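You operate a simulated robot arm through the tools that you are given. There is no shell and no other tool.

The job below is to be done with a simulated robot arm. You get a single attempt, and the scene is never put back.

## Task
Time line 2's fold unit by its hand wheel, then set the dial to 0.6 mm.
Fine: yellow mark at its pointer; pull knob out for the wheel and back in after; free the yellow lever for the dial and clamp it again.

Only the result counts: the job must be done as asked and must still hold three seconds after the hand-in. Knocking over, shifting, dropping, spilling or breaking anything else fails it. Flat cloth is picked up by pressing the open fingertips on it (5 to 10 N) and closing them slowly along it; thin cloth reads only 2 to 8 mm in the jaws.

## Robot
A 7-joint arm with a two-finger parallel gripper, fixed in place. Base frame: the origin is at the foot of the arm, x ahead of it, y to its left, z up. Readings come in mm, degrees, newtons and seconds.
Its first joint turns from -166.0 to 166.0 degrees. Payload 4.4 kg.
Tool frame: the origin (TCP) lies between the finger pads and is the grasp point; the fingertips stand 23 mm ahead of it; z points along the fingers, y is the line along which they close. The gripper opens to 94 mm. The fingers are 38 mm wide and 10 mm thick; the gripper's body (54 by 96 mm) begins 39 mm behind the TCP.
Orientation is that of the tool frame in the base frame, as [roll, pitch, yaw] about the fixed x, y, z axes, in that order (R = Rz(yaw) Ry(pitch) Rx(roll)). With the fingers straight down and closing along the base's y, the tool's x points along the base's -x, its y along +y and its z along -z.

## Interface
- The arm moves only by the tool send_rows. Its argument "commands" is a list of rows, each an object of numbers (a shift or turn left out is 0, a gripper value left out holds the last): "x", "y", "z": the shift along the base's x, y, z in units of 200 mm (1.0 is 200 mm); "rx", "ry", "rz": the turn, a rotation vector about the base's x, y, z in units of 120 degrees (1.0 is 120 degrees). In form: [{"x": .., "y": .., "z": .., "rx": .., "ry": .., "rz": ..}, ...]. A call has 1 to 20 rows; each row is the pose to reach, as a shift and turn from the pose commanded when the call began. "jaw" is the closure, from 0 (fully open) to 1 (shut), set as the call begins (left out, the last holds). A call with a number of a shift or a turn outside -1 to 1 is refused whole. Rows are played at 5 a second. More than 50 mm and 8.6 degrees between two rows, or a gripper value outside its range, and nothing of the call is played. A pose out of reach is approached as far as the arm can. The call stops where the force on the tool passes 60 N (or 10 N more than at its start, if that is more) or the arm is blocked; 0.2 s more then pass. Each finger travels about 72 mm/s and halts on what it meets, pressing with about 23 N; the grip force reading is that of the motor and also rises with nothing between the fingers. The clock runs only during rows and for 0.2 s after the last one: add rows that repeat a pose to give the fingers time. The reply holds the time, the measured pose of the TCP, the force on the tool along the base axes, the opening and the grip force, in the units named above and with some noise, with the torque about the TCP (base axes, N m) and any sound that the robot's microphone picked up.
- Cameras (640 x 400 px; columns grow to the right, rows downward): "scene" is fixed at [222.5, 641.1, 1206]; the picture's right is [-0.80, -0.60, 0.00], its down [-0.19, 0.26, -0.95] and it looks along [0.57, -0.76, -0.32] (base axes); focal length 330 px, centre (320, 200). "wrist" rides on the gripper at [86, 16, -74] in the tool frame; the picture's right is [-0.18, 0.98, 0.00], its down [-0.58, -0.11, -0.81] and it looks along [-0.79, -0.15, 0.59] (tool axes); focal length 243 px, centre (320, 200). There is no depth. A picture from a camera that has moved, and an enlarged one, comes with that camera's place and axes in the base frame and with its lens. The place of the scene camera against the robot may be out by one fixed shift of up to 12 mm in any direction.
- capture(camera): a new picture of that camera. It takes no simulated time.
- zoom(camera, box): a new picture of the part [left, top, right, bottom] of that camera's present view, enlarged. It takes no simulated time.
- sign_off(): hands the job in; it is judged then, once.

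Places have to be worked out from the pictures, the camera data and where the tool is seen. Open the gripper and draw the arm clear of the work before you hand the job in, unless the task says otherwise.

The tools are called after "Request:" by a JSON object that holds its "method" and its "body". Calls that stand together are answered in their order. send_rows: Moves the arm, as the interface text tells. Its arguments: {"type":"object","properties":{"commands":{"type":"array"},"jaw":{"type":"number"}},"required":["commands"]} The other tools are called the same way: capture (camera) takes a picture; zoom (camera, box) takes an enlarged picture of a part of a camera's view; sign_off () hands the job in.

At the start:

```text
time_s: 0.0
tcp_pos: [613.3, -267.3, 1016.3]
ee_rot: [-179.9, 0.0, 180.0]
wrist_force: [-0.8, 0.3, 1.0]
ft_torque: [0.03, -0.01, -0.02]
gripper_width: 94.0
grip_force: 0.0
```

scene: 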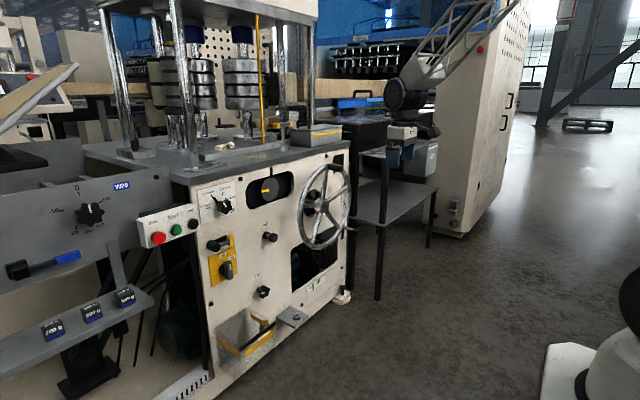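
wrist: 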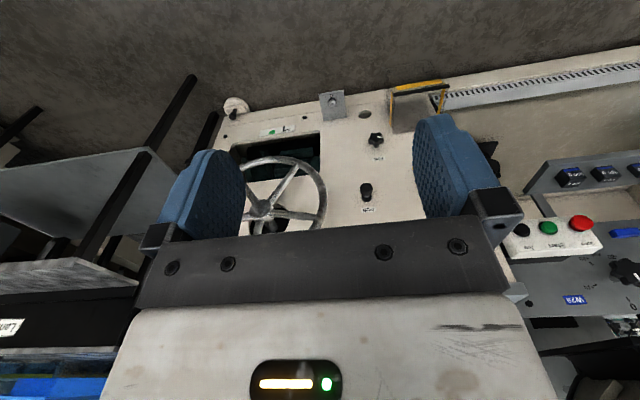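

I'll begin by looking closely at the machine panel through the scene camera to identify the hand wheel, the knob, the lever and the dial.

Request:
{"method": "zoom", "body": {"camera": "scene", "box": [190, 140, 360, 260]}}

Request:
{"method": "zoom", "body": {"camera": "scene", "box": [0, 160, 160, 290]}}

Request:
{"method": "zoom", "body": {"camera": "scene", "box": [190, 220, 360, 340]}}

Request:
{"method": "zoom", "body": {"camera": "wrist", "box": [180, 80, 520, 260]}}

```text
3.33 times, centred on (275, 200) of scene
camera zoom: at [222.5, 641.1, 1206.0], right [-0.8, -0.6, 0.0], down [-0.19, 0.26, -0.95], along [0.57, -0.76, -0.32], focal length 1101 px, centre (470, 200)
```

zoom: 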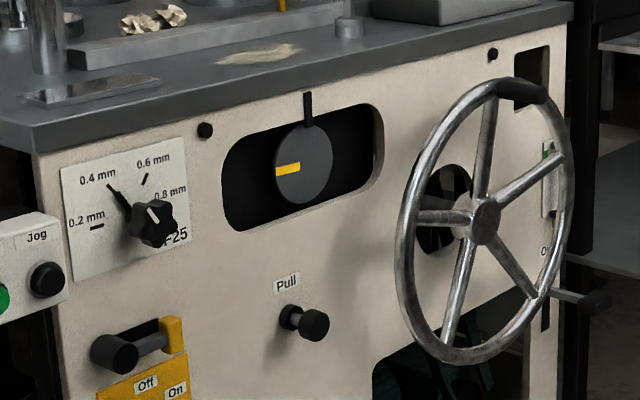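

```text
3.08 times, centred on (80, 225) of scene
camera zoom: at [222.5, 641.1, 1206.0], right [-0.8, -0.6, 0.0], down [-0.19, 0.26, -0.95], along [0.57, -0.76, -0.32], focal length 1017 px, centre (1058, 123)
```

zoom: 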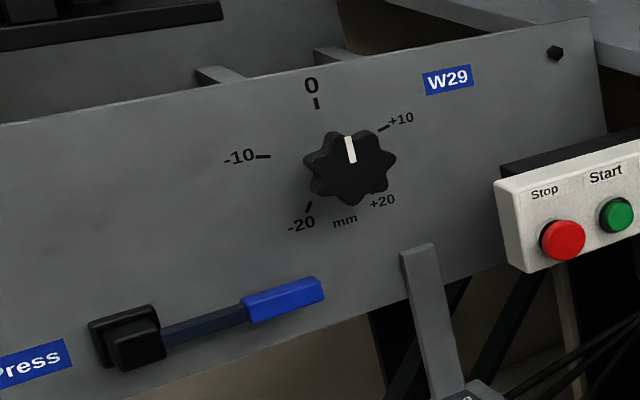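

```text
3.33 times, centred on (275, 280) of scene
camera zoom: at [222.5, 641.1, 1206.0], right [-0.8, -0.6, 0.0], down [-0.19, 0.26, -0.95], along [0.57, -0.76, -0.32], focal length 1101 px, centre (470, -67)
```

zoom: 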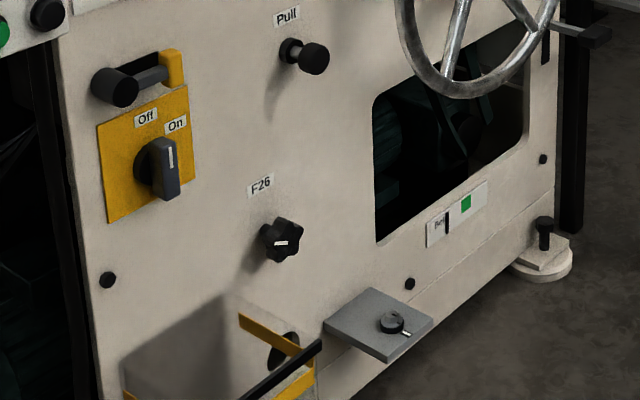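

```text
1.88 times, centred on (350, 170) of wrist
camera zoom: at [525.0, -252.4, 1090.9], right [0.18, 0.98, 0.0], down [0.58, -0.11, 0.81], along [0.79, -0.15, -0.59], focal length 457 px, centre (264, 256)
```

zoom: 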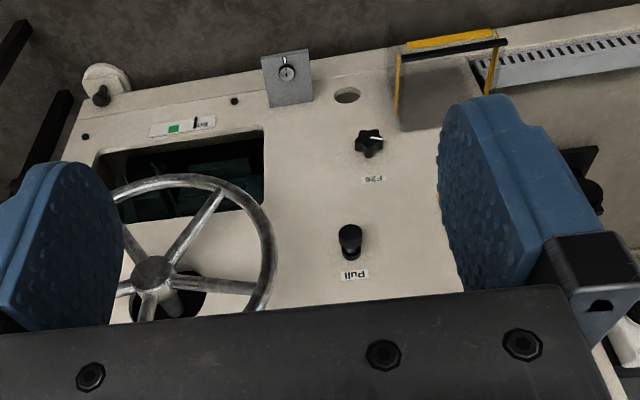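

The panel is about 1.1 m ahead of the arm: "Pull" knob near (1110, -222, 633) and wheel hub near (1088, -540, 681). I'll zoom more tightly on the dial, lever, disc and knob before moving.

Request:
{"method": "zoom", "body": {"camera": "scene", "box": [205, 185, 253, 215]}}

Request:
{"method": "zoom", "body": {"camera": "scene", "box": [204, 226, 252, 256]}}

Request:
{"method": "zoom", "body": {"camera": "scene", "box": [244, 166, 300, 201]}}

Request:
{"method": "zoom", "body": {"camera": "scene", "box": [252, 220, 300, 250]}}

Request:
{"method": "zoom", "body": {"camera": "scene", "box": [290, 155, 370, 255]}}

```text
13.33 times, centred on (229, 200) of scene
camera zoom: at [222.5, 641.1, 1206.0], right [-0.8, -0.6, 0.0], down [-0.19, 0.26, -0.95], along [0.57, -0.76, -0.32], focal length 4406 px, centre (1533, 200)
```

zoom: 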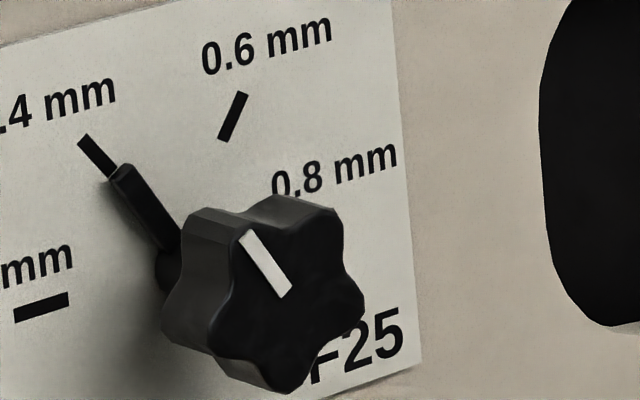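

```text
13.33 times, centred on (228, 241) of scene
camera zoom: at [222.5, 641.1, 1206.0], right [-0.8, -0.6, 0.0], down [-0.19, 0.26, -0.95], along [0.57, -0.76, -0.32], focal length 4406 px, centre (1547, -347)
```

zoom: 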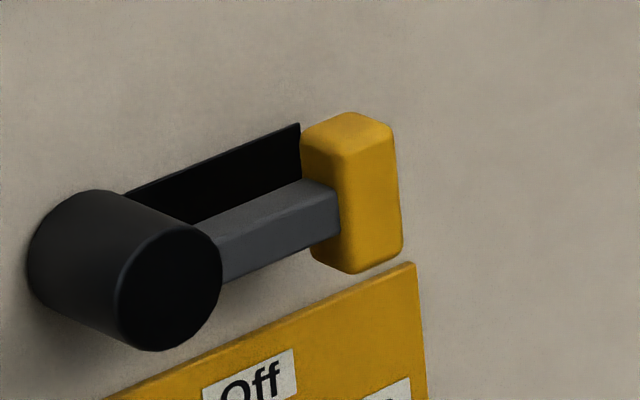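

```text
11.43 times, centred on (272, 184) of scene
camera zoom: at [222.5, 641.1, 1206.0], right [-0.8, -0.6, 0.0], down [-0.19, 0.26, -0.95], along [0.57, -0.76, -0.32], focal length 3776 px, centre (869, 389)
```

zoom: 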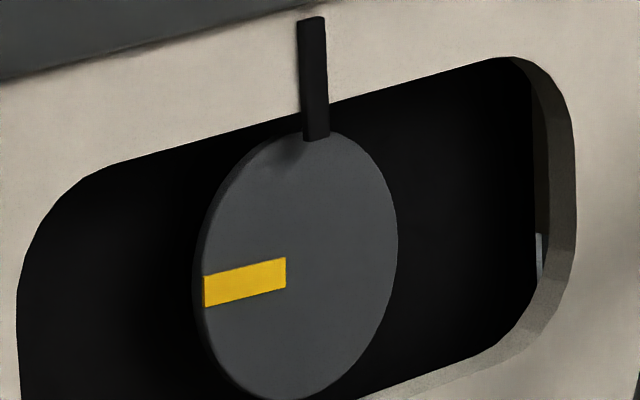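

```text
13.33 times, centred on (276, 235) of scene
camera zoom: at [222.5, 641.1, 1206.0], right [-0.8, -0.6, 0.0], down [-0.19, 0.26, -0.95], along [0.57, -0.76, -0.32], focal length 4406 px, centre (907, -267)
```

zoom: 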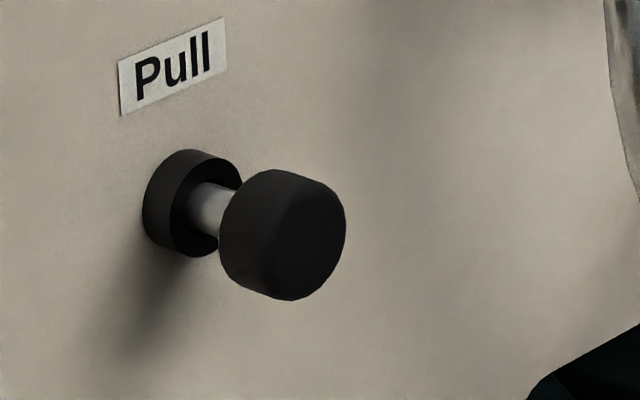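

```text
4.00 times, centred on (330, 205) of scene
camera zoom: at [222.5, 641.1, 1206.0], right [-0.8, -0.6, 0.0], down [-0.19, 0.26, -0.95], along [0.57, -0.76, -0.32], focal length 1322 px, centre (280, 180)
```

zoom: 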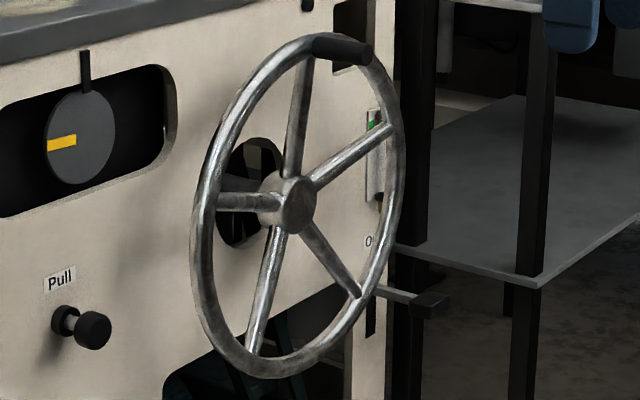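

The dial's pointer sits on 0.4 mm and must go clockwise to 0.6. The yellow mark is at about 9 o'clock with the pointer at 12. I'll tilt the tool toward the panel so the wrist camera looks at it squarely, lowering a bit as well.

Request:
{"method": "send_rows", "body": {"commands": [{"ry": -0.06, "z": -0.15, "y": 0.06}, {"ry": -0.12, "z": -0.3, "y": 0.12}, {"ry": -0.18, "z": -0.45, "y": 0.18}, {"ry": -0.24, "z": -0.6, "y": 0.24}, {"ry": -0.3, "z": -0.75, "y": 0.3}, {"ry": -0.3, "z": -0.75, "y": 0.3}], "jaw": 0}}

Request:
{"method": "capture", "body": {"camera": "wrist"}}

Request:
{"method": "capture", "body": {"camera": "scene"}}

```text
time_s: 1.4
tcp_pos: [610.1, -205.3, 864.0]
ee_rot: [180.0, 36.0, 180.0]
wrist_force: [-0.2, 0.0, -0.4]
ft_torque: [0.02, -0.08, -0.01]
gripper_width: 94.1
grip_force: 0.1
```

```text
taken
camera wrist: at [497.0, -189.8, 874.1], right [0.15, 0.98, 0.11], down [0.0, -0.11, 0.99], along [0.99, -0.15, -0.01], focal length 243 px, centre (320, 200)
```

wrist: 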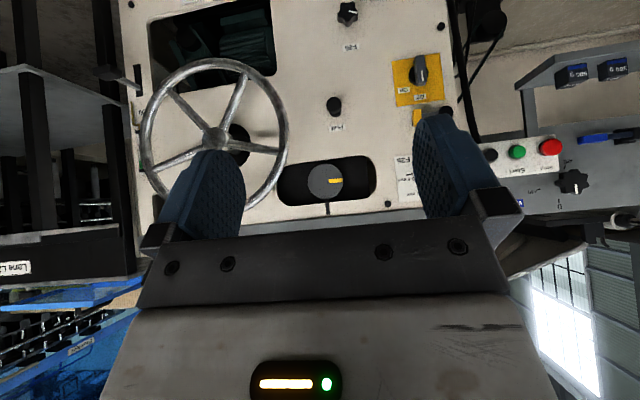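

```text
taken
```

scene: 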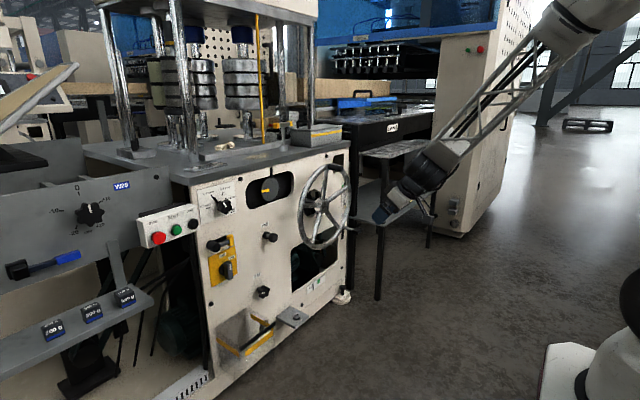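

The panel is now seen nearly head-on (upside down). I'll enlarge the parts to read labels and locate features.

Request:
{"method": "zoom", "body": {"camera": "wrist", "box": [120, 0, 300, 112]}}

Request:
{"method": "zoom", "body": {"camera": "wrist", "box": [270, 70, 450, 220]}}

Request:
{"method": "zoom", "body": {"camera": "wrist", "box": [130, 40, 300, 220]}}

Request:
{"method": "zoom", "body": {"camera": "wrist", "box": [0, 200, 140, 360]}}

```text
3.56 times, centred on (210, 56) of wrist
camera zoom: at [497.0, -189.8, 874.1], right [0.15, 0.98, 0.11], down [0.0, -0.11, 0.99], along [0.99, -0.15, -0.01], focal length 863 px, centre (711, 712)
```

zoom: 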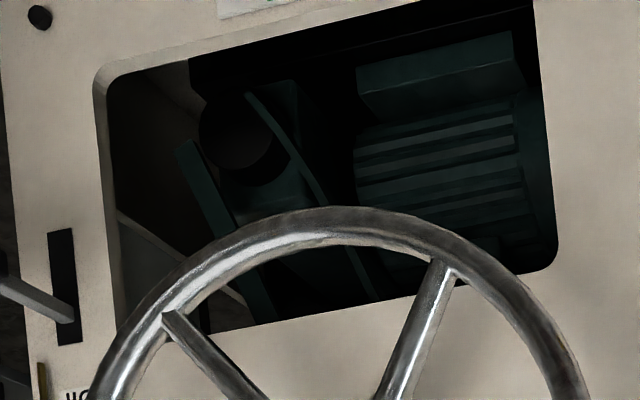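

```text
2.67 times, centred on (360, 145) of wrist
camera zoom: at [497.0, -189.8, 874.1], right [0.15, 0.98, 0.11], down [0.0, -0.11, 0.99], along [0.99, -0.15, -0.01], focal length 647 px, centre (213, 347)
```

zoom: 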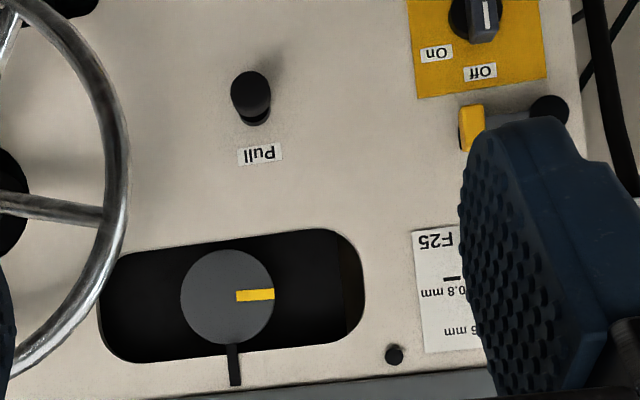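

```text
2.22 times, centred on (215, 130) of wrist
camera zoom: at [497.0, -189.8, 874.1], right [0.15, 0.98, 0.11], down [0.0, -0.11, 0.99], along [0.99, -0.15, -0.01], focal length 539 px, centre (553, 356)
```

zoom: 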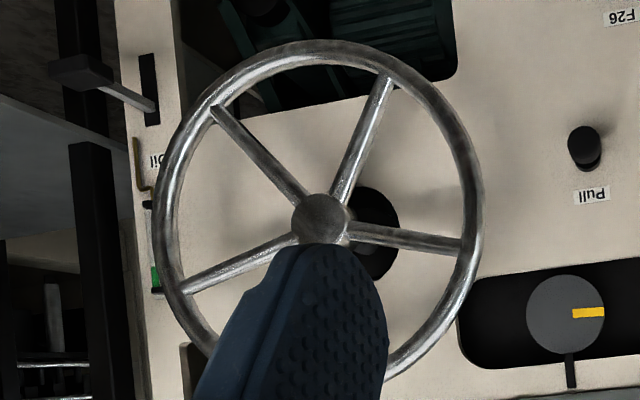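

```text
2.50 times, centred on (70, 280) of wrist
camera zoom: at [497.0, -189.8, 874.1], right [0.15, 0.98, 0.11], down [0.0, -0.11, 0.99], along [0.99, -0.15, -0.01], focal length 606 px, centre (945, 0)
```

zoom: 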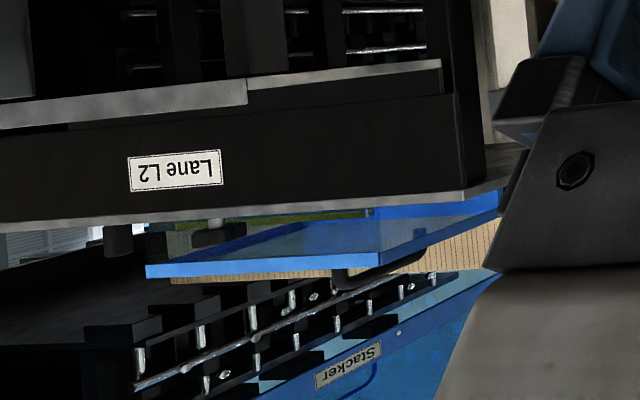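

The panel is a vertical plane at x ≈ 1141 facing the arm; the wheel radius is roughly 185 mm with a handle near its top. I'll swing the tool horizontal (pointing at the panel) in the free space in front of the Pull knob to test the reach.

Request:
{"method": "send_rows", "body": {"commands": [{"x": 0.0856, "y": -0.009, "z": -0.104, "ry": -0.05625}, {"x": 0.171, "y": -0.018, "z": -0.208, "ry": -0.1125}, {"x": 0.257, "y": -0.027, "z": -0.312, "ry": -0.16875}, {"x": 0.342, "y": -0.036, "z": -0.416, "ry": -0.225}, {"x": 0.428, "y": -0.045, "z": -0.52, "ry": -0.28125}, {"x": 0.514, "y": -0.054, "z": -0.624, "ry": -0.3375}, {"x": 0.6, "y": -0.063, "z": -0.728, "ry": -0.39375}, {"x": 0.685, "y": -0.073, "z": -0.83, "ry": -0.45}, {"x": 0.685, "y": -0.073, "z": -0.83, "ry": -0.45}, {"x": 0.685, "y": -0.073, "z": -0.83, "ry": -0.45}]}}

Request:
{"method": "capture", "body": {"camera": "wrist"}}

Request:
{"method": "capture", "body": {"camera": "scene"}}

```text
time_s: 3.6
tcp_pos: [750.7, -223.4, 699.4]
ee_rot: [156.3, 90.0, 156.2]
wrist_force: [0.0, -0.3, 0.2]
ft_torque: [-0.01, 0.0, -0.03]
gripper_width: 94.2
grip_force: 0.1
```

```text
taken
camera wrist: at [675.3, -207.0, 613.6], right [0.0, 0.98, 0.18], down [-0.81, -0.11, 0.58], along [0.59, -0.15, 0.79], focal length 243 px, centre (320, 200)
```

wrist: 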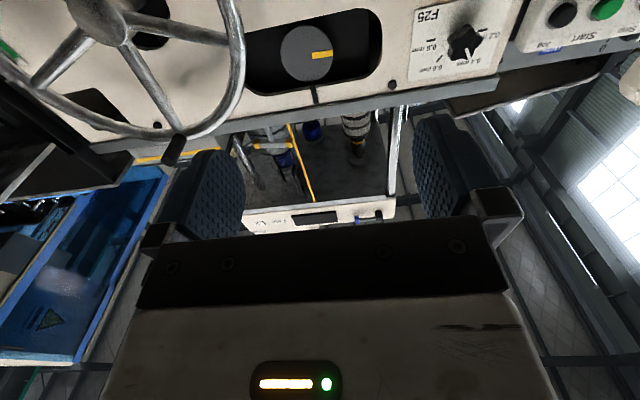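

```text
taken
```

scene: 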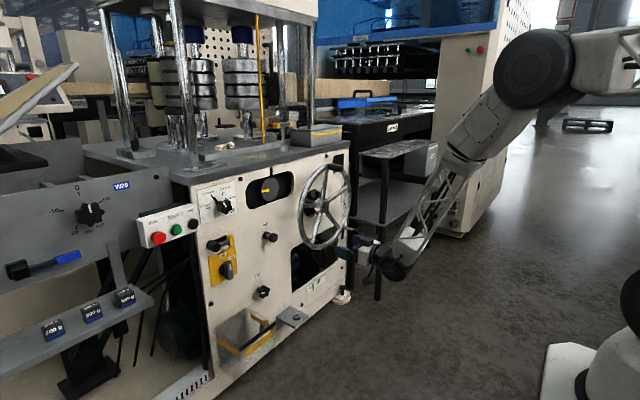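

The tool is horizontal and responding well. I'll zoom into the wrist view to pin down the wheel handle, disc, and dial.

Request:
{"method": "zoom", "body": {"camera": "wrist", "box": [60, 0, 260, 180]}}

Request:
{"method": "zoom", "body": {"camera": "wrist", "box": [240, 0, 530, 120]}}

Request:
{"method": "zoom", "body": {"camera": "scene", "box": [290, 150, 380, 215]}}

```text
2.22 times, centred on (160, 90) of wrist
camera zoom: at [675.3, -207.0, 613.6], right [0.0, 0.98, 0.18], down [-0.81, -0.11, 0.58], along [0.59, -0.15, 0.79], focal length 539 px, centre (676, 444)
```

zoom: 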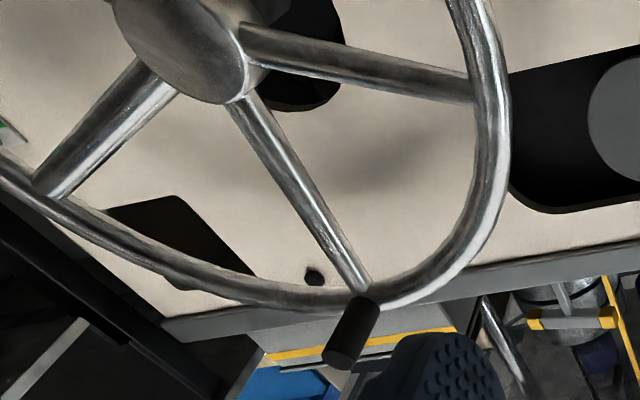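

```text
2.21 times, centred on (385, 60) of wrist
camera zoom: at [675.3, -207.0, 613.6], right [0.0, 0.98, 0.18], down [-0.81, -0.11, 0.58], along [0.59, -0.15, 0.79], focal length 535 px, centre (177, 509)
```

zoom: 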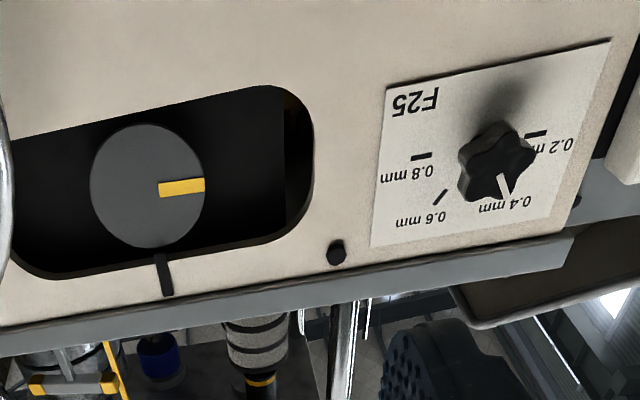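

```text
6.15 times, centred on (335, 182) of scene
camera zoom: at [222.5, 641.1, 1206.0], right [-0.8, -0.6, 0.0], down [-0.19, 0.26, -0.95], along [0.57, -0.76, -0.32], focal length 2033 px, centre (228, 308)
```

zoom: 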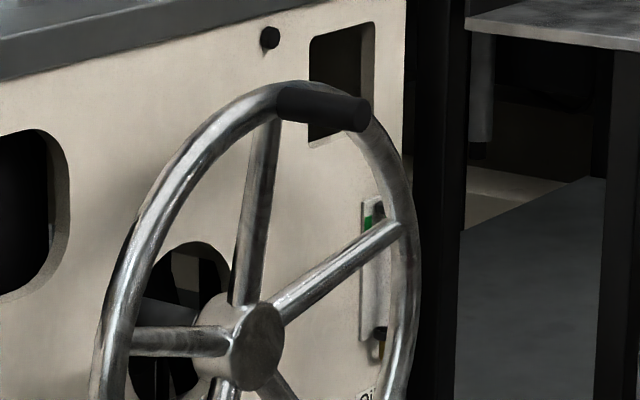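

The handle sits at the wheel's 12 o'clock spoke, and triangulation puts the Pull knob at roughly (1110–1120, −221, 628). I'll move along the knob's axis to a standoff about 180 mm in front of it for a near view.

Request:
{"method": "send_rows", "body": {"commands": [{"x": 0.18, "z": -0.07}, {"x": 0.36, "z": -0.14}, {"x": 0.54, "z": -0.21}, {"x": 0.72, "z": -0.28}, {"x": 0.9, "z": -0.35}, {"x": 0.9, "z": -0.35}]}}

Request:
{"method": "capture", "body": {"camera": "wrist"}}

Request:
{"method": "zoom", "body": {"camera": "scene", "box": [230, 190, 390, 290]}}

```text
time_s: 5.0
tcp_pos: [928.5, -221.4, 629.0]
ee_rot: [151.2, 90.0, 151.2]
wrist_force: [1.1, 0.2, -0.6]
ft_torque: [-0.03, -0.01, -0.01]
gripper_width: 93.8
grip_force: 0.0
```

```text
taken
camera wrist: at [853.2, -205.8, 542.9], right [0.0, 0.98, 0.18], down [-0.81, -0.11, 0.58], along [0.59, -0.15, 0.79], focal length 243 px, centre (320, 200)
```

wrist: 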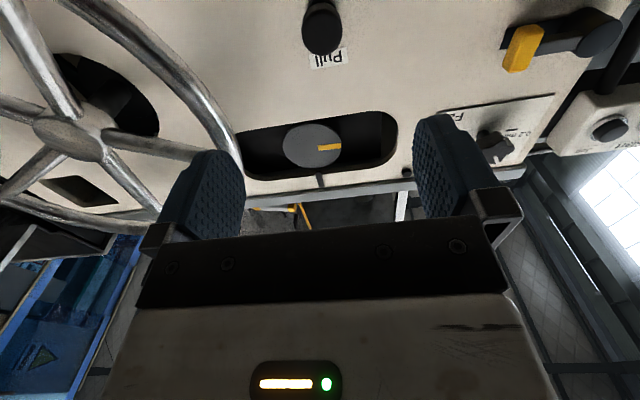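

```text
4.00 times, centred on (310, 240) of scene
camera zoom: at [222.5, 641.1, 1206.0], right [-0.8, -0.6, 0.0], down [-0.19, 0.26, -0.95], along [0.57, -0.76, -0.32], focal length 1322 px, centre (360, 40)
```

zoom: 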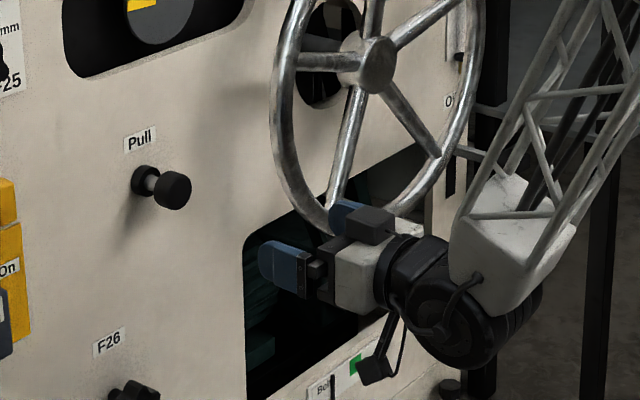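

The knob shows right where the tool axis predicts (col ≈ 320, row ≈ 30, i.e. about 180 mm ahead). Zooming for its exact outline.

Request:
{"method": "zoom", "body": {"camera": "wrist", "box": [272, 0, 368, 80]}}

Request:
{"method": "zoom", "body": {"camera": "wrist", "box": [420, 0, 640, 180]}}

Request:
{"method": "zoom", "body": {"camera": "wrist", "box": [0, 0, 270, 220]}}

```text
5.00 times, centred on (320, 40) of wrist
camera zoom: at [853.2, -205.8, 542.9], right [0.0, 0.98, 0.18], down [-0.81, -0.11, 0.58], along [0.59, -0.15, 0.79], focal length 1213 px, centre (320, 1000)
```

zoom: 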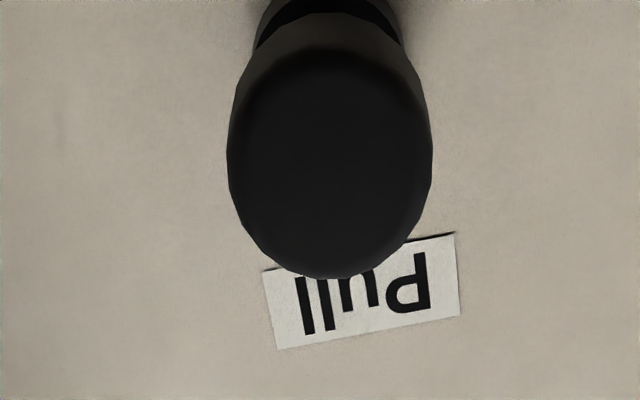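

```text
2.22 times, centred on (530, 90) of wrist
camera zoom: at [853.2, -205.8, 542.9], right [0.0, 0.98, 0.18], down [-0.81, -0.11, 0.58], along [0.59, -0.15, 0.79], focal length 539 px, centre (-147, 444)
```

zoom: 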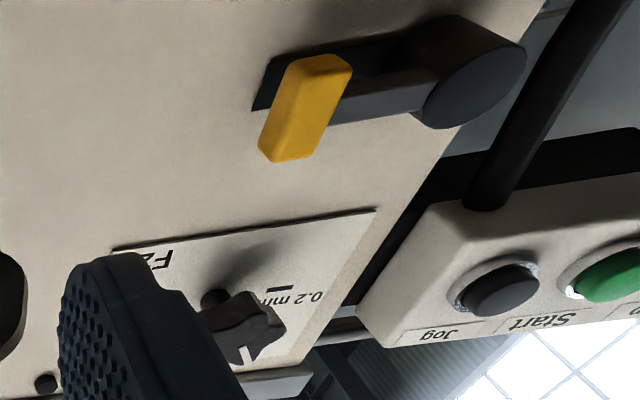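

```text
1.82 times, centred on (135, 110) of wrist
camera zoom: at [853.2, -205.8, 542.9], right [0.0, 0.98, 0.18], down [-0.81, -0.11, 0.58], along [0.59, -0.15, 0.79], focal length 441 px, centre (656, 364)
```

zoom: 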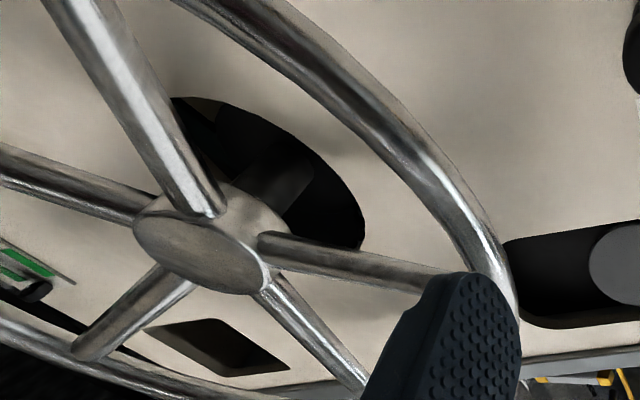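

Two-view triangulation puts the knob's front face at (1107, −220, 630), about 37 mm across. I'll advance so the pads flank the cap (TCP x ≈ 1101), still open.

Request:
{"method": "send_rows", "body": {"commands": [{"x": 0.2}, {"x": 0.4}, {"x": 0.6}, {"x": 0.72}, {"x": 0.8, "y": 0.005}, {"x": 0.86, "y": 0.005}, {"x": 0.86, "y": 0.005}]}}

Request:
{"method": "capture", "body": {"camera": "wrist"}}

Request:
{"method": "zoom", "body": {"camera": "scene", "box": [230, 200, 326, 260]}}

```text
time_s: 6.6
tcp_pos: [1099.9, -222.6, 628.9]
ee_rot: [-2.0, 89.9, -2.0]
wrist_force: [0.1, -0.3, 0.5]
ft_torque: [-0.02, -0.01, 0.05]
gripper_width: 94.2
grip_force: 0.1
```

```text
taken
camera wrist: at [1024.0, -206.2, 543.4], right [0.0, 0.98, 0.18], down [-0.81, -0.11, 0.58], along [0.59, -0.15, 0.79], focal length 243 px, centre (320, 200)
```

wrist: 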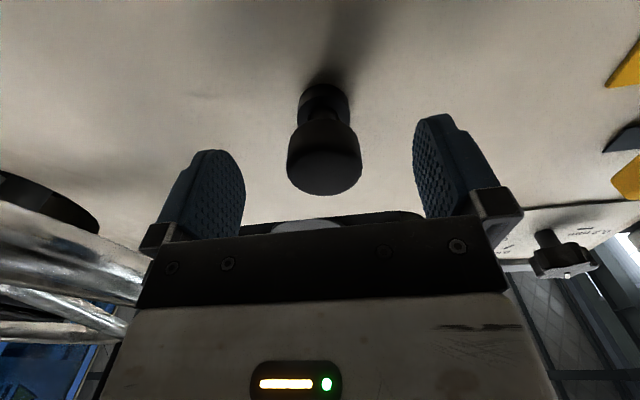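

```text
6.67 times, centred on (278, 230) of scene
camera zoom: at [222.5, 641.1, 1206.0], right [-0.8, -0.6, 0.0], down [-0.19, 0.26, -0.95], along [0.57, -0.76, -0.32], focal length 2203 px, centre (600, 0)
```

zoom: 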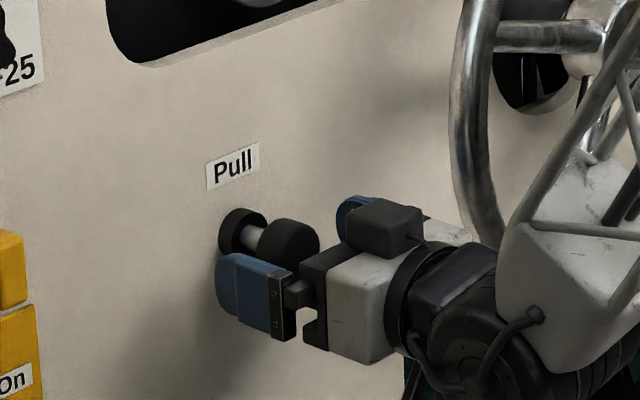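

Knob cap is centred between the pads in the wrist view (row matches the expected TCP row). I'll close on it.

Request:
{"method": "send_rows", "body": {"commands": [{"x": 0}, {"x": 0}, {"x": 0}, {"x": 0}, {"x": 0}], "jaw": 1}}

Request:
{"method": "capture", "body": {"camera": "wrist"}}

```text
time_s: 7.8
tcp_pos: [1098.5, -220.7, 629.8]
ee_rot: [-106.9, 89.9, -106.8]
wrist_force: [-7.6, 41.7, 5.8]
ft_torque: [0.01, -0.33, 1.02]
gripper_width: 37.4
grip_force: 45.0
```

```text
taken
camera wrist: at [1024.0, -204.6, 543.5], right [0.0, 0.98, 0.18], down [-0.81, -0.11, 0.58], along [0.59, -0.15, 0.79], focal length 243 px, centre (320, 200)
```

wrist: 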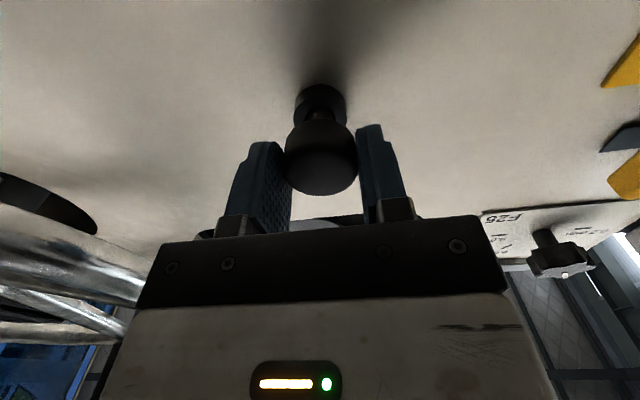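

Gripped at 37.4 mm, but a 42 N side force along +y says the knob's centre lies slightly toward +y. I'll shift +y a couple of millimetres to relax it.

Request:
{"method": "send_rows", "body": {"commands": [{"y": 0.005}, {"y": 0.01}, {"y": 0.01}]}}

```text
time_s: 8.3
tcp_pos: [1099.4, -220.9, 629.7]
ee_rot: [-4.3, 89.8, -4.2]
wrist_force: [-20.6, 8.8, 12.8]
ft_torque: [0.12, -0.55, 0.47]
gripper_width: 37.7
grip_force: 45.1
stopped in row 2: the force on the tool passed its limit at 64 N (the readings are from after the stop); the commanded pose is now the measured one
```

Side load is down to 9 N. Now I'll pull gently toward −x in small steps, watching force and sound.

Request:
{"method": "send_rows", "body": {"commands": [{"x": -0.01}, {"x": -0.02}, {"x": -0.03}, {"x": -0.04}, {"x": -0.05}, {"x": -0.05}]}}

Request:
{"method": "capture", "body": {"camera": "wrist"}}

Request:
{"method": "zoom", "body": {"camera": "scene", "box": [230, 200, 326, 260]}}

```text
time_s: 9.7
tcp_pos: [1089.5, -219.5, 630.4]
ee_rot: [88.5, 89.9, 88.6]
wrist_force: [2.0, 14.9, 0.6]
ft_torque: [0.07, 0.23, 0.33]
gripper_width: 37.5
grip_force: 45.0
```

```text
taken
camera wrist: at [1014.2, -204.5, 543.5], right [0.0, 0.98, 0.18], down [-0.81, -0.11, 0.58], along [0.59, -0.15, 0.79], focal length 243 px, centre (320, 200)
```

wrist: 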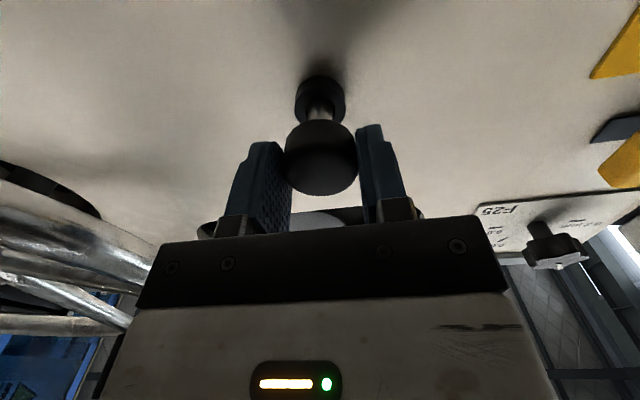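

```text
6.67 times, centred on (278, 230) of scene
camera zoom: at [222.5, 641.1, 1206.0], right [-0.8, -0.6, 0.0], down [-0.19, 0.26, -0.95], along [0.57, -0.76, -0.32], focal length 2203 px, centre (600, 0)
```

zoom: 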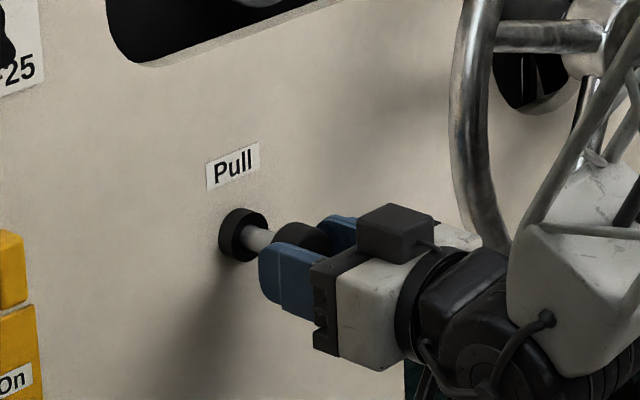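

The knob is coming out with the grip (stem longer by about 10 mm, low force). I'll keep pulling in small steps until a stop or click.

Request:
{"method": "send_rows", "body": {"commands": [{"x": -0.01}, {"x": -0.02}, {"x": -0.03}, {"x": -0.04}, {"x": -0.05}, {"x": -0.05}]}}

Request:
{"method": "capture", "body": {"camera": "wrist"}}

Request:
{"method": "zoom", "body": {"camera": "scene", "box": [230, 200, 326, 260]}}

```text
time_s: 11.1
tcp_pos: [1079.5, -220.5, 629.0]
ee_rot: [-9.0, 90.0, -9.0]
wrist_force: [1.0, 0.9, 5.5]
ft_torque: [-0.05, -1.0, 0.08]
gripper_width: 37.3
grip_force: 44.9
```

```text
taken
camera wrist: at [1004.3, -204.3, 543.3], right [0.0, 0.98, 0.18], down [-0.81, -0.11, 0.58], along [0.59, -0.15, 0.79], focal length 243 px, centre (320, 200)
```

wrist: 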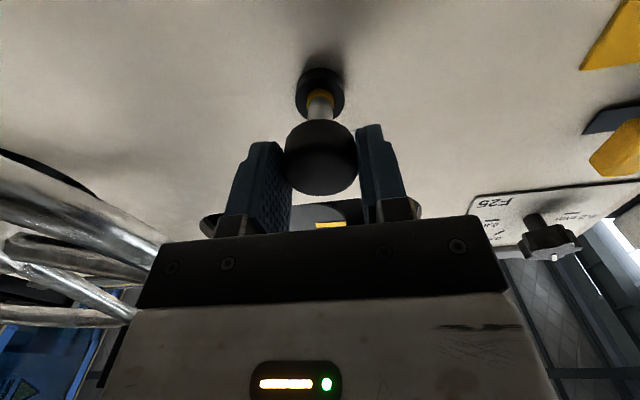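

```text
6.67 times, centred on (278, 230) of scene
camera zoom: at [222.5, 641.1, 1206.0], right [-0.8, -0.6, 0.0], down [-0.19, 0.26, -0.95], along [0.57, -0.76, -0.32], focal length 2203 px, centre (600, 0)
```

zoom: 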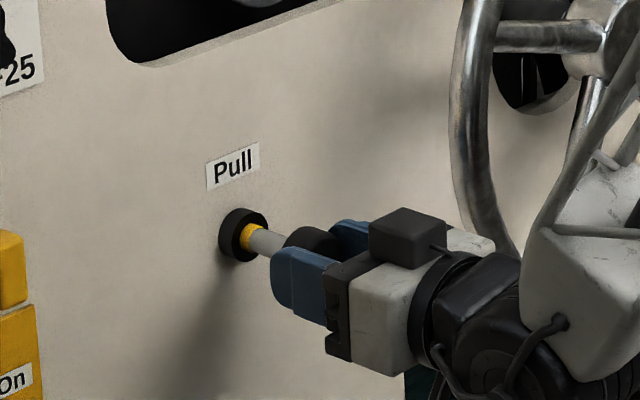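

A yellow ring on the stem is appearing—the "out" indicator. I'll keep pulling a bit more to find the end stop.

Request:
{"method": "send_rows", "body": {"commands": [{"x": -0.01}, {"x": -0.02}, {"x": -0.03}, {"x": -0.04}, {"x": -0.04}]}}

Request:
{"method": "capture", "body": {"camera": "wrist"}}

Request:
{"method": "zoom", "body": {"camera": "scene", "box": [246, 210, 310, 250]}}

```text
time_s: 12.3
tcp_pos: [1071.9, -220.0, 629.3]
ee_rot: [-21.6, 89.8, -21.4]
wrist_force: [1.9, 0.8, 12.8]
ft_torque: [-0.06, -0.08, 0.05]
gripper_width: 37.3
grip_force: 45.1
```

```text
taken
camera wrist: at [996.9, -204.4, 543.3], right [0.0, 0.98, 0.18], down [-0.81, -0.11, 0.58], along [0.59, -0.15, 0.79], focal length 243 px, centre (320, 200)
```

wrist: 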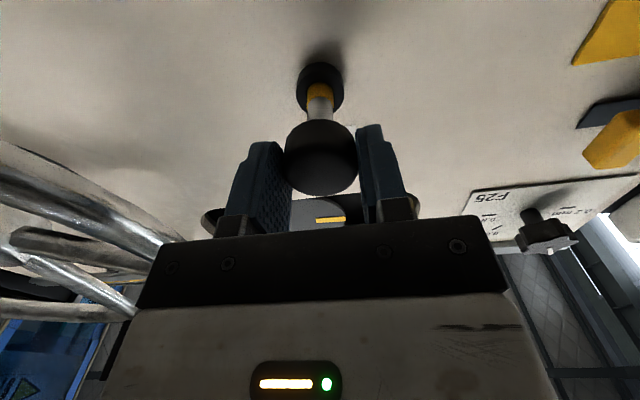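

```text
10.00 times, centred on (278, 230) of scene
camera zoom: at [222.5, 641.1, 1206.0], right [-0.8, -0.6, 0.0], down [-0.19, 0.26, -0.95], along [0.57, -0.76, -0.32], focal length 3304 px, centre (740, -100)
```

zoom: 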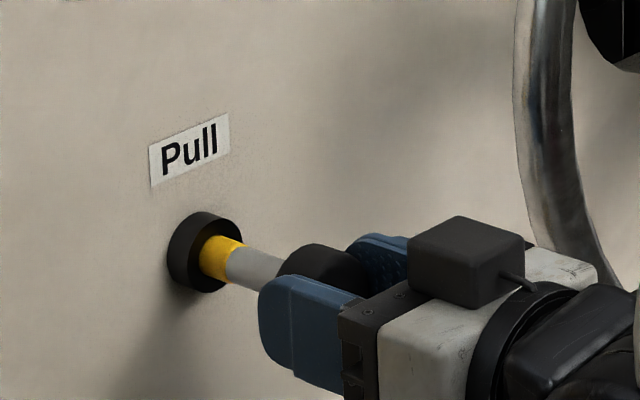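

Still no stop force (x force ~2 N) and the yellow band is now clearly out. A few millimetres more with care.

Request:
{"method": "send_rows", "body": {"commands": [{"x": -0.01}, {"x": -0.02}, {"x": -0.03}, {"x": -0.03}]}}

Request:
{"method": "zoom", "body": {"camera": "scene", "box": [246, 210, 310, 250]}}

```text
time_s: 13.3
tcp_pos: [1066.5, -219.7, 628.0]
ee_rot: [-37.9, 90.0, -37.7]
wrist_force: [24.5, 12.2, 5.9]
ft_torque: [0.0, -0.13, 0.18]
gripper_width: 36.7
grip_force: 44.2
```

```text
10.00 times, centred on (278, 230) of scene
camera zoom: at [222.5, 641.1, 1206.0], right [-0.8, -0.6, 0.0], down [-0.19, 0.26, -0.95], along [0.57, -0.76, -0.32], focal length 3304 px, centre (740, -100)
```

zoom: 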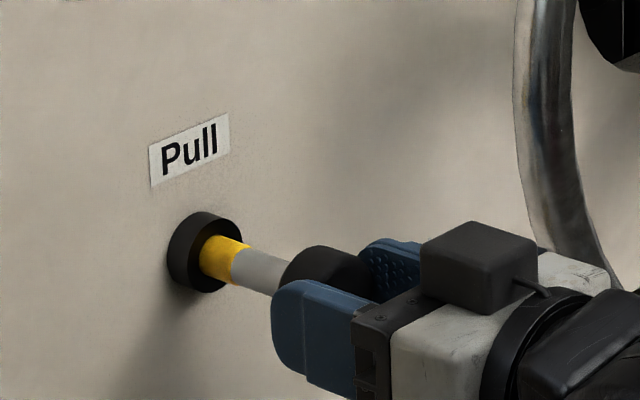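

The force rose to 24 N: the knob has reached its outer stop (~30 mm travel). I'll ease by 2 mm, open, and back off, checking that it stays out.

Request:
{"method": "send_rows", "body": {"commands": [{"x": 0.008}, {"x": 0.008}]}}

Request:
{"method": "send_rows", "body": {"commands": [{"x": 0}, {"x": 0}, {"x": 0}, {"x": -0.1}, {"x": -0.25}, {"x": -0.45}, {"x": -0.65}, {"x": -0.8}, {"x": -0.8}], "jaw": 0}}

Request:
{"method": "capture", "body": {"camera": "wrist"}}

Request:
{"method": "zoom", "body": {"camera": "scene", "box": [246, 210, 310, 250]}}

```text
time_s: 13.9
tcp_pos: [1066.5, -221.0, 628.3]
ee_rot: [-23.5, 89.9, -23.3]
wrist_force: [-2.5, 16.2, 18.0]
ft_torque: [-0.03, -0.61, 0.38]
gripper_width: 36.7
grip_force: 44.9
```

```text
time_s: 15.9
tcp_pos: [906.7, -218.2, 626.1]
ee_rot: [-7.2, 90.0, -7.2]
wrist_force: [-0.6, 0.4, -0.1]
ft_torque: [0.02, 0.02, 0.03]
gripper_width: 94.1
grip_force: 0.1
```

```text
taken
camera wrist: at [830.9, -202.9, 540.1], right [0.0, 0.98, 0.18], down [-0.81, -0.11, 0.58], along [0.59, -0.15, 0.79], focal length 243 px, centre (320, 200)
```

wrist: 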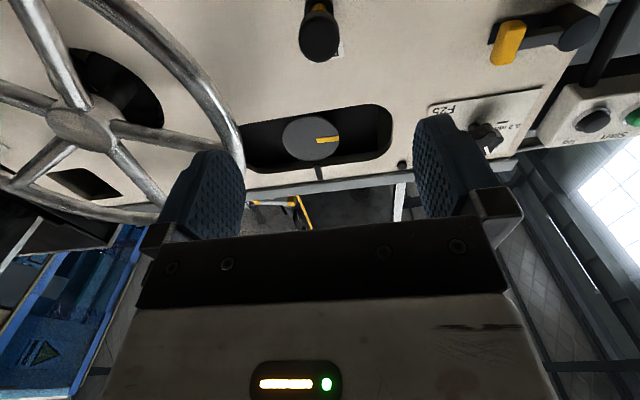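

```text
10.00 times, centred on (278, 230) of scene
camera zoom: at [222.5, 641.1, 1206.0], right [-0.8, -0.6, 0.0], down [-0.19, 0.26, -0.95], along [0.57, -0.76, -0.32], focal length 3304 px, centre (740, -100)
```

zoom: 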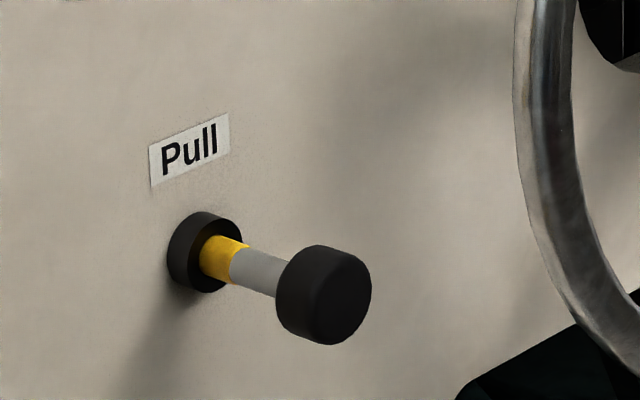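

The knob stays fully out with the yellow band showing. Next the wheel: I'll back off in x, then move over to a standoff in front of the handle (about (800, −523, 860)) to see it closely.

Request:
{"method": "send_rows", "body": {"commands": [{"x": -0.2}, {"x": -0.4, "y": -0.1, "z": 0.05}, {"x": -0.53, "y": -0.28, "z": 0.15}, {"x": -0.53, "y": -0.46, "z": 0.25}, {"x": -0.53, "y": -0.64, "z": 0.35}, {"x": -0.53, "y": -0.82, "z": 0.47}, {"x": -0.53, "y": -1.0, "z": 0.6}]}}

Request:
{"method": "send_rows", "body": {"commands": [{"y": -0.13, "z": 0.14}, {"y": -0.26, "z": 0.28}, {"y": -0.39, "z": 0.42}, {"y": -0.52, "z": 0.57}, {"y": -0.52, "z": 0.57}]}}

Request:
{"method": "capture", "body": {"camera": "wrist"}}

Request:
{"method": "capture", "body": {"camera": "scene"}}

```text
time_s: 17.5
tcp_pos: [798.9, -418.5, 747.8]
ee_rot: [138.8, 90.0, 139.0]
wrist_force: [-0.1, -0.9, 0.2]
ft_torque: [0.03, -0.02, -0.02]
gripper_width: 94.1
grip_force: 0.1
```

```text
time_s: 18.7
tcp_pos: [801.4, -526.6, 862.7]
ee_rot: [-39.5, 90.0, -39.3]
wrist_force: [0.4, 0.6, 0.5]
ft_torque: [0.0, 0.01, 0.03]
gripper_width: 93.9
grip_force: 0.1
```

```text
taken
camera wrist: at [726.0, -511.2, 778.2], right [0.0, 0.98, 0.18], down [-0.81, -0.11, 0.58], along [0.59, -0.15, 0.79], focal length 243 px, centre (320, 200)
```

wrist: 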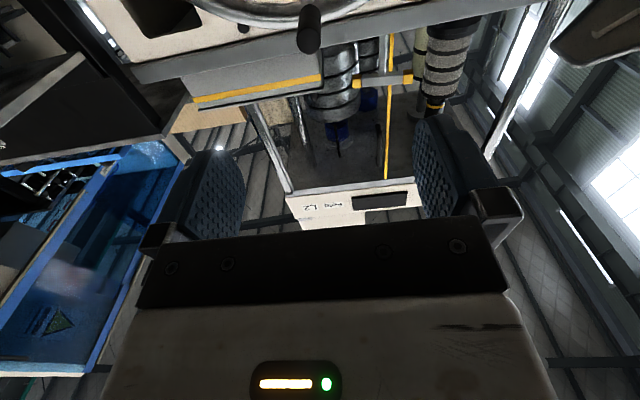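

```text
taken
```

scene: 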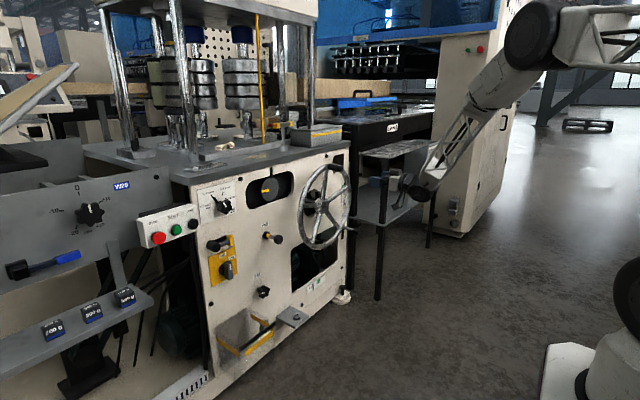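

The handle shows near the top of the view. Zooming on it and on the machine's line label.

Request:
{"method": "zoom", "body": {"camera": "wrist", "box": [240, 0, 380, 80]}}

Request:
{"method": "zoom", "body": {"camera": "wrist", "box": [280, 180, 430, 230]}}

Request:
{"method": "zoom", "body": {"camera": "scene", "box": [296, 150, 392, 210]}}

```text
4.57 times, centred on (310, 40) of wrist
camera zoom: at [726.0, -511.2, 778.2], right [0.0, 0.98, 0.18], down [-0.81, -0.11, 0.58], along [0.59, -0.15, 0.79], focal length 1109 px, centre (366, 931)
```

zoom: 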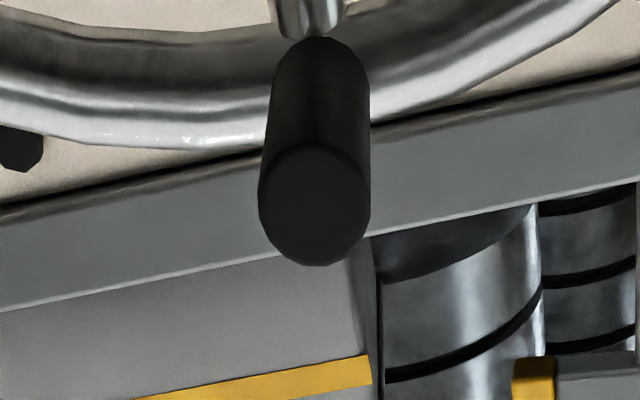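

```text
4.27 times, centred on (355, 205) of wrist
camera zoom: at [726.0, -511.2, 778.2], right [0.0, 0.98, 0.18], down [-0.81, -0.11, 0.58], along [0.59, -0.15, 0.79], focal length 1035 px, centre (171, 179)
```

zoom: 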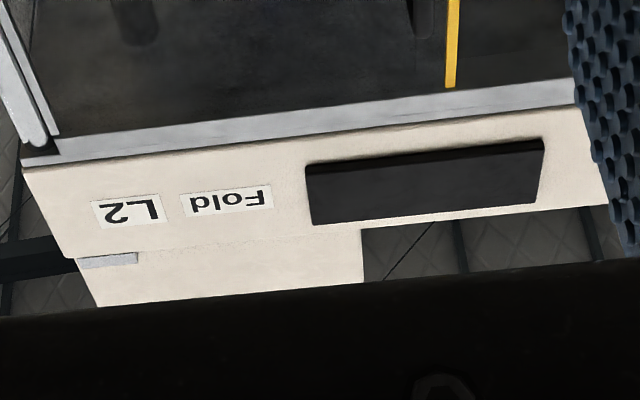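

```text
6.67 times, centred on (344, 180) of scene
camera zoom: at [222.5, 641.1, 1206.0], right [-0.8, -0.6, 0.0], down [-0.19, 0.26, -0.95], along [0.57, -0.76, -0.32], focal length 2203 px, centre (160, 333)
```

zoom: 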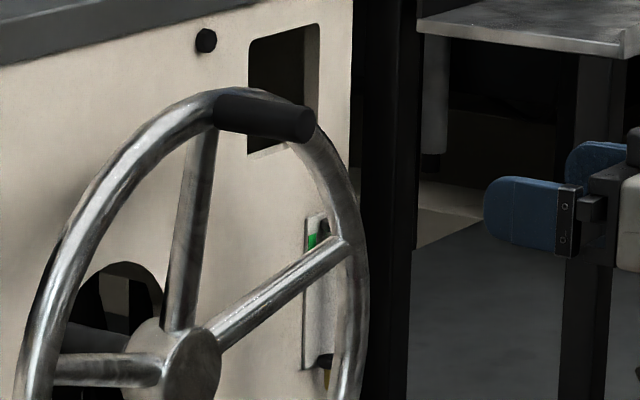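

Label "Fold L2" confirms the machine. Two-view triangulation gives the handle tip at (1000, −541, 877), ⌀25 mm, extending back to the rim; hub at (1088, −540, 676), so radius ≈ 200 mm. I'll line up and approach to just short of the tip.

Request:
{"method": "send_rows", "body": {"commands": [{"x": 0.16, "y": -0.04, "z": 0.036}, {"x": 0.32, "y": -0.075, "z": 0.072}, {"x": 0.48, "y": -0.075, "z": 0.072}, {"x": 0.64, "y": -0.075, "z": 0.072}, {"x": 0.78, "y": -0.075, "z": 0.072}, {"x": 0.78, "y": -0.075, "z": 0.072}]}}

Request:
{"method": "capture", "body": {"camera": "wrist"}}

Request:
{"method": "zoom", "body": {"camera": "scene", "box": [296, 150, 392, 210]}}

```text
time_s: 20.1
tcp_pos: [954.8, -538.5, 878.0]
ee_rot: [-27.7, 90.0, -27.7]
wrist_force: [0.5, 0.1, 0.3]
ft_torque: [0.0, -0.01, -0.01]
gripper_width: 94.1
grip_force: 0.1
```

```text
taken
camera wrist: at [878.6, -522.1, 791.8], right [0.0, 0.98, 0.18], down [-0.81, -0.11, 0.58], along [0.59, -0.15, 0.79], focal length 243 px, centre (320, 200)
```

wrist: 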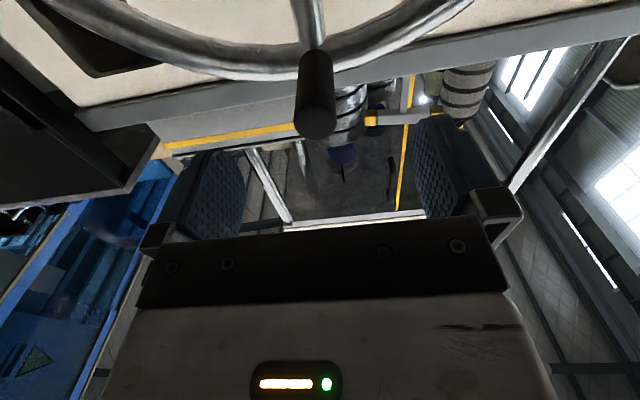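

```text
6.67 times, centred on (344, 180) of scene
camera zoom: at [222.5, 641.1, 1206.0], right [-0.8, -0.6, 0.0], down [-0.19, 0.26, -0.95], along [0.57, -0.76, -0.32], focal length 2203 px, centre (160, 333)
```

zoom: 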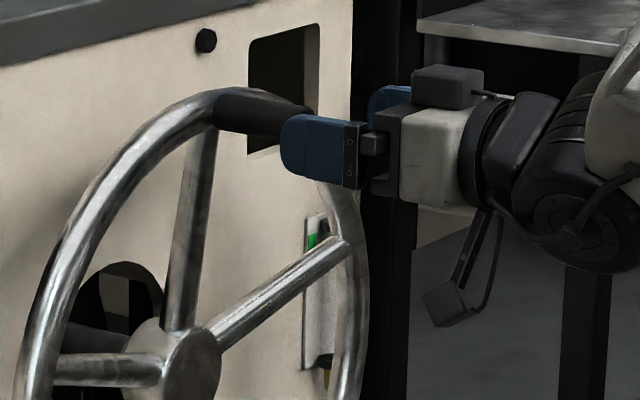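

The handle tip is at (315, 122) in the image, ~3 mm toward −y of the tool axis. I'll correct and advance 63 mm so the pads straddle the handle.

Request:
{"method": "send_rows", "body": {"commands": [{"x": 0.1, "y": -0.012}, {"x": 0.2, "y": -0.012}, {"x": 0.315, "y": -0.012}, {"x": 0.315, "y": -0.012}]}}

Request:
{"method": "capture", "body": {"camera": "wrist"}}

Request:
{"method": "zoom", "body": {"camera": "scene", "box": [296, 150, 392, 210]}}

```text
time_s: 21.1
tcp_pos: [1018.3, -540.1, 876.6]
ee_rot: [175.8, 90.0, 175.9]
wrist_force: [-1.0, -0.2, 0.2]
ft_torque: [0.0, 0.02, -0.01]
gripper_width: 93.9
grip_force: 0.0
```

```text
taken
camera wrist: at [942.1, -525.0, 790.8], right [0.0, 0.98, 0.18], down [-0.81, -0.11, 0.58], along [0.59, -0.15, 0.79], focal length 243 px, centre (320, 200)
```

wrist: 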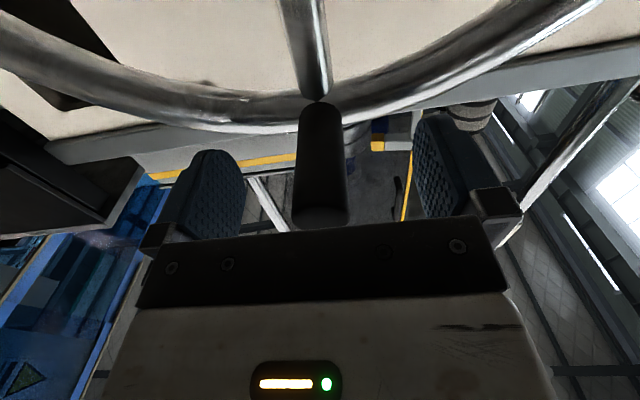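

```text
6.67 times, centred on (344, 180) of scene
camera zoom: at [222.5, 641.1, 1206.0], right [-0.8, -0.6, 0.0], down [-0.19, 0.26, -0.95], along [0.57, -0.76, -0.32], focal length 2203 px, centre (160, 333)
```

zoom: 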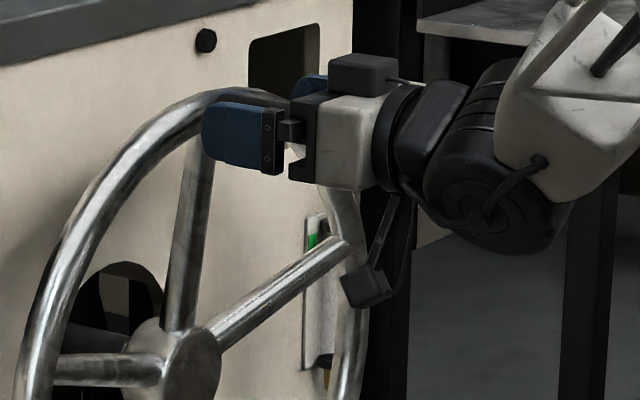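

The handle is centred between the pads. I'll close gently on it and check the side force.

Request:
{"method": "send_rows", "body": {"commands": [{"x": 0}, {"x": 0}, {"x": 0}, {"x": 0}], "jaw": 1}}

Request:
{"method": "capture", "body": {"camera": "wrist"}}

```text
time_s: 22.1
tcp_pos: [1018.4, -539.7, 876.6]
ee_rot: [174.7, 90.0, 174.8]
wrist_force: [-0.2, 4.0, 1.3]
ft_torque: [0.29, 0.13, -1.01]
gripper_width: 24.9
grip_force: 45.1
```

```text
taken
camera wrist: at [941.9, -525.0, 790.9], right [0.0, 0.98, 0.18], down [-0.81, -0.11, 0.58], along [0.59, -0.15, 0.79], focal length 243 px, centre (320, 200)
```

wrist: 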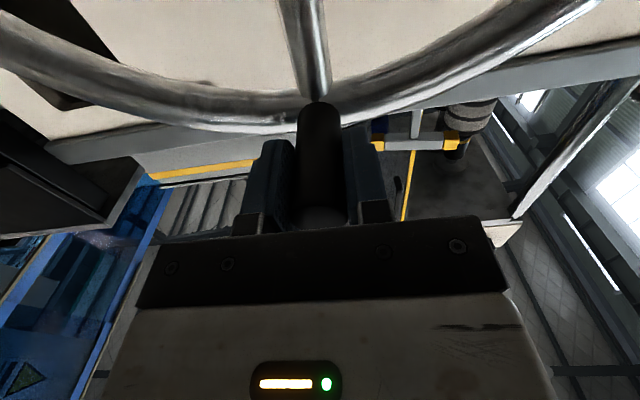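

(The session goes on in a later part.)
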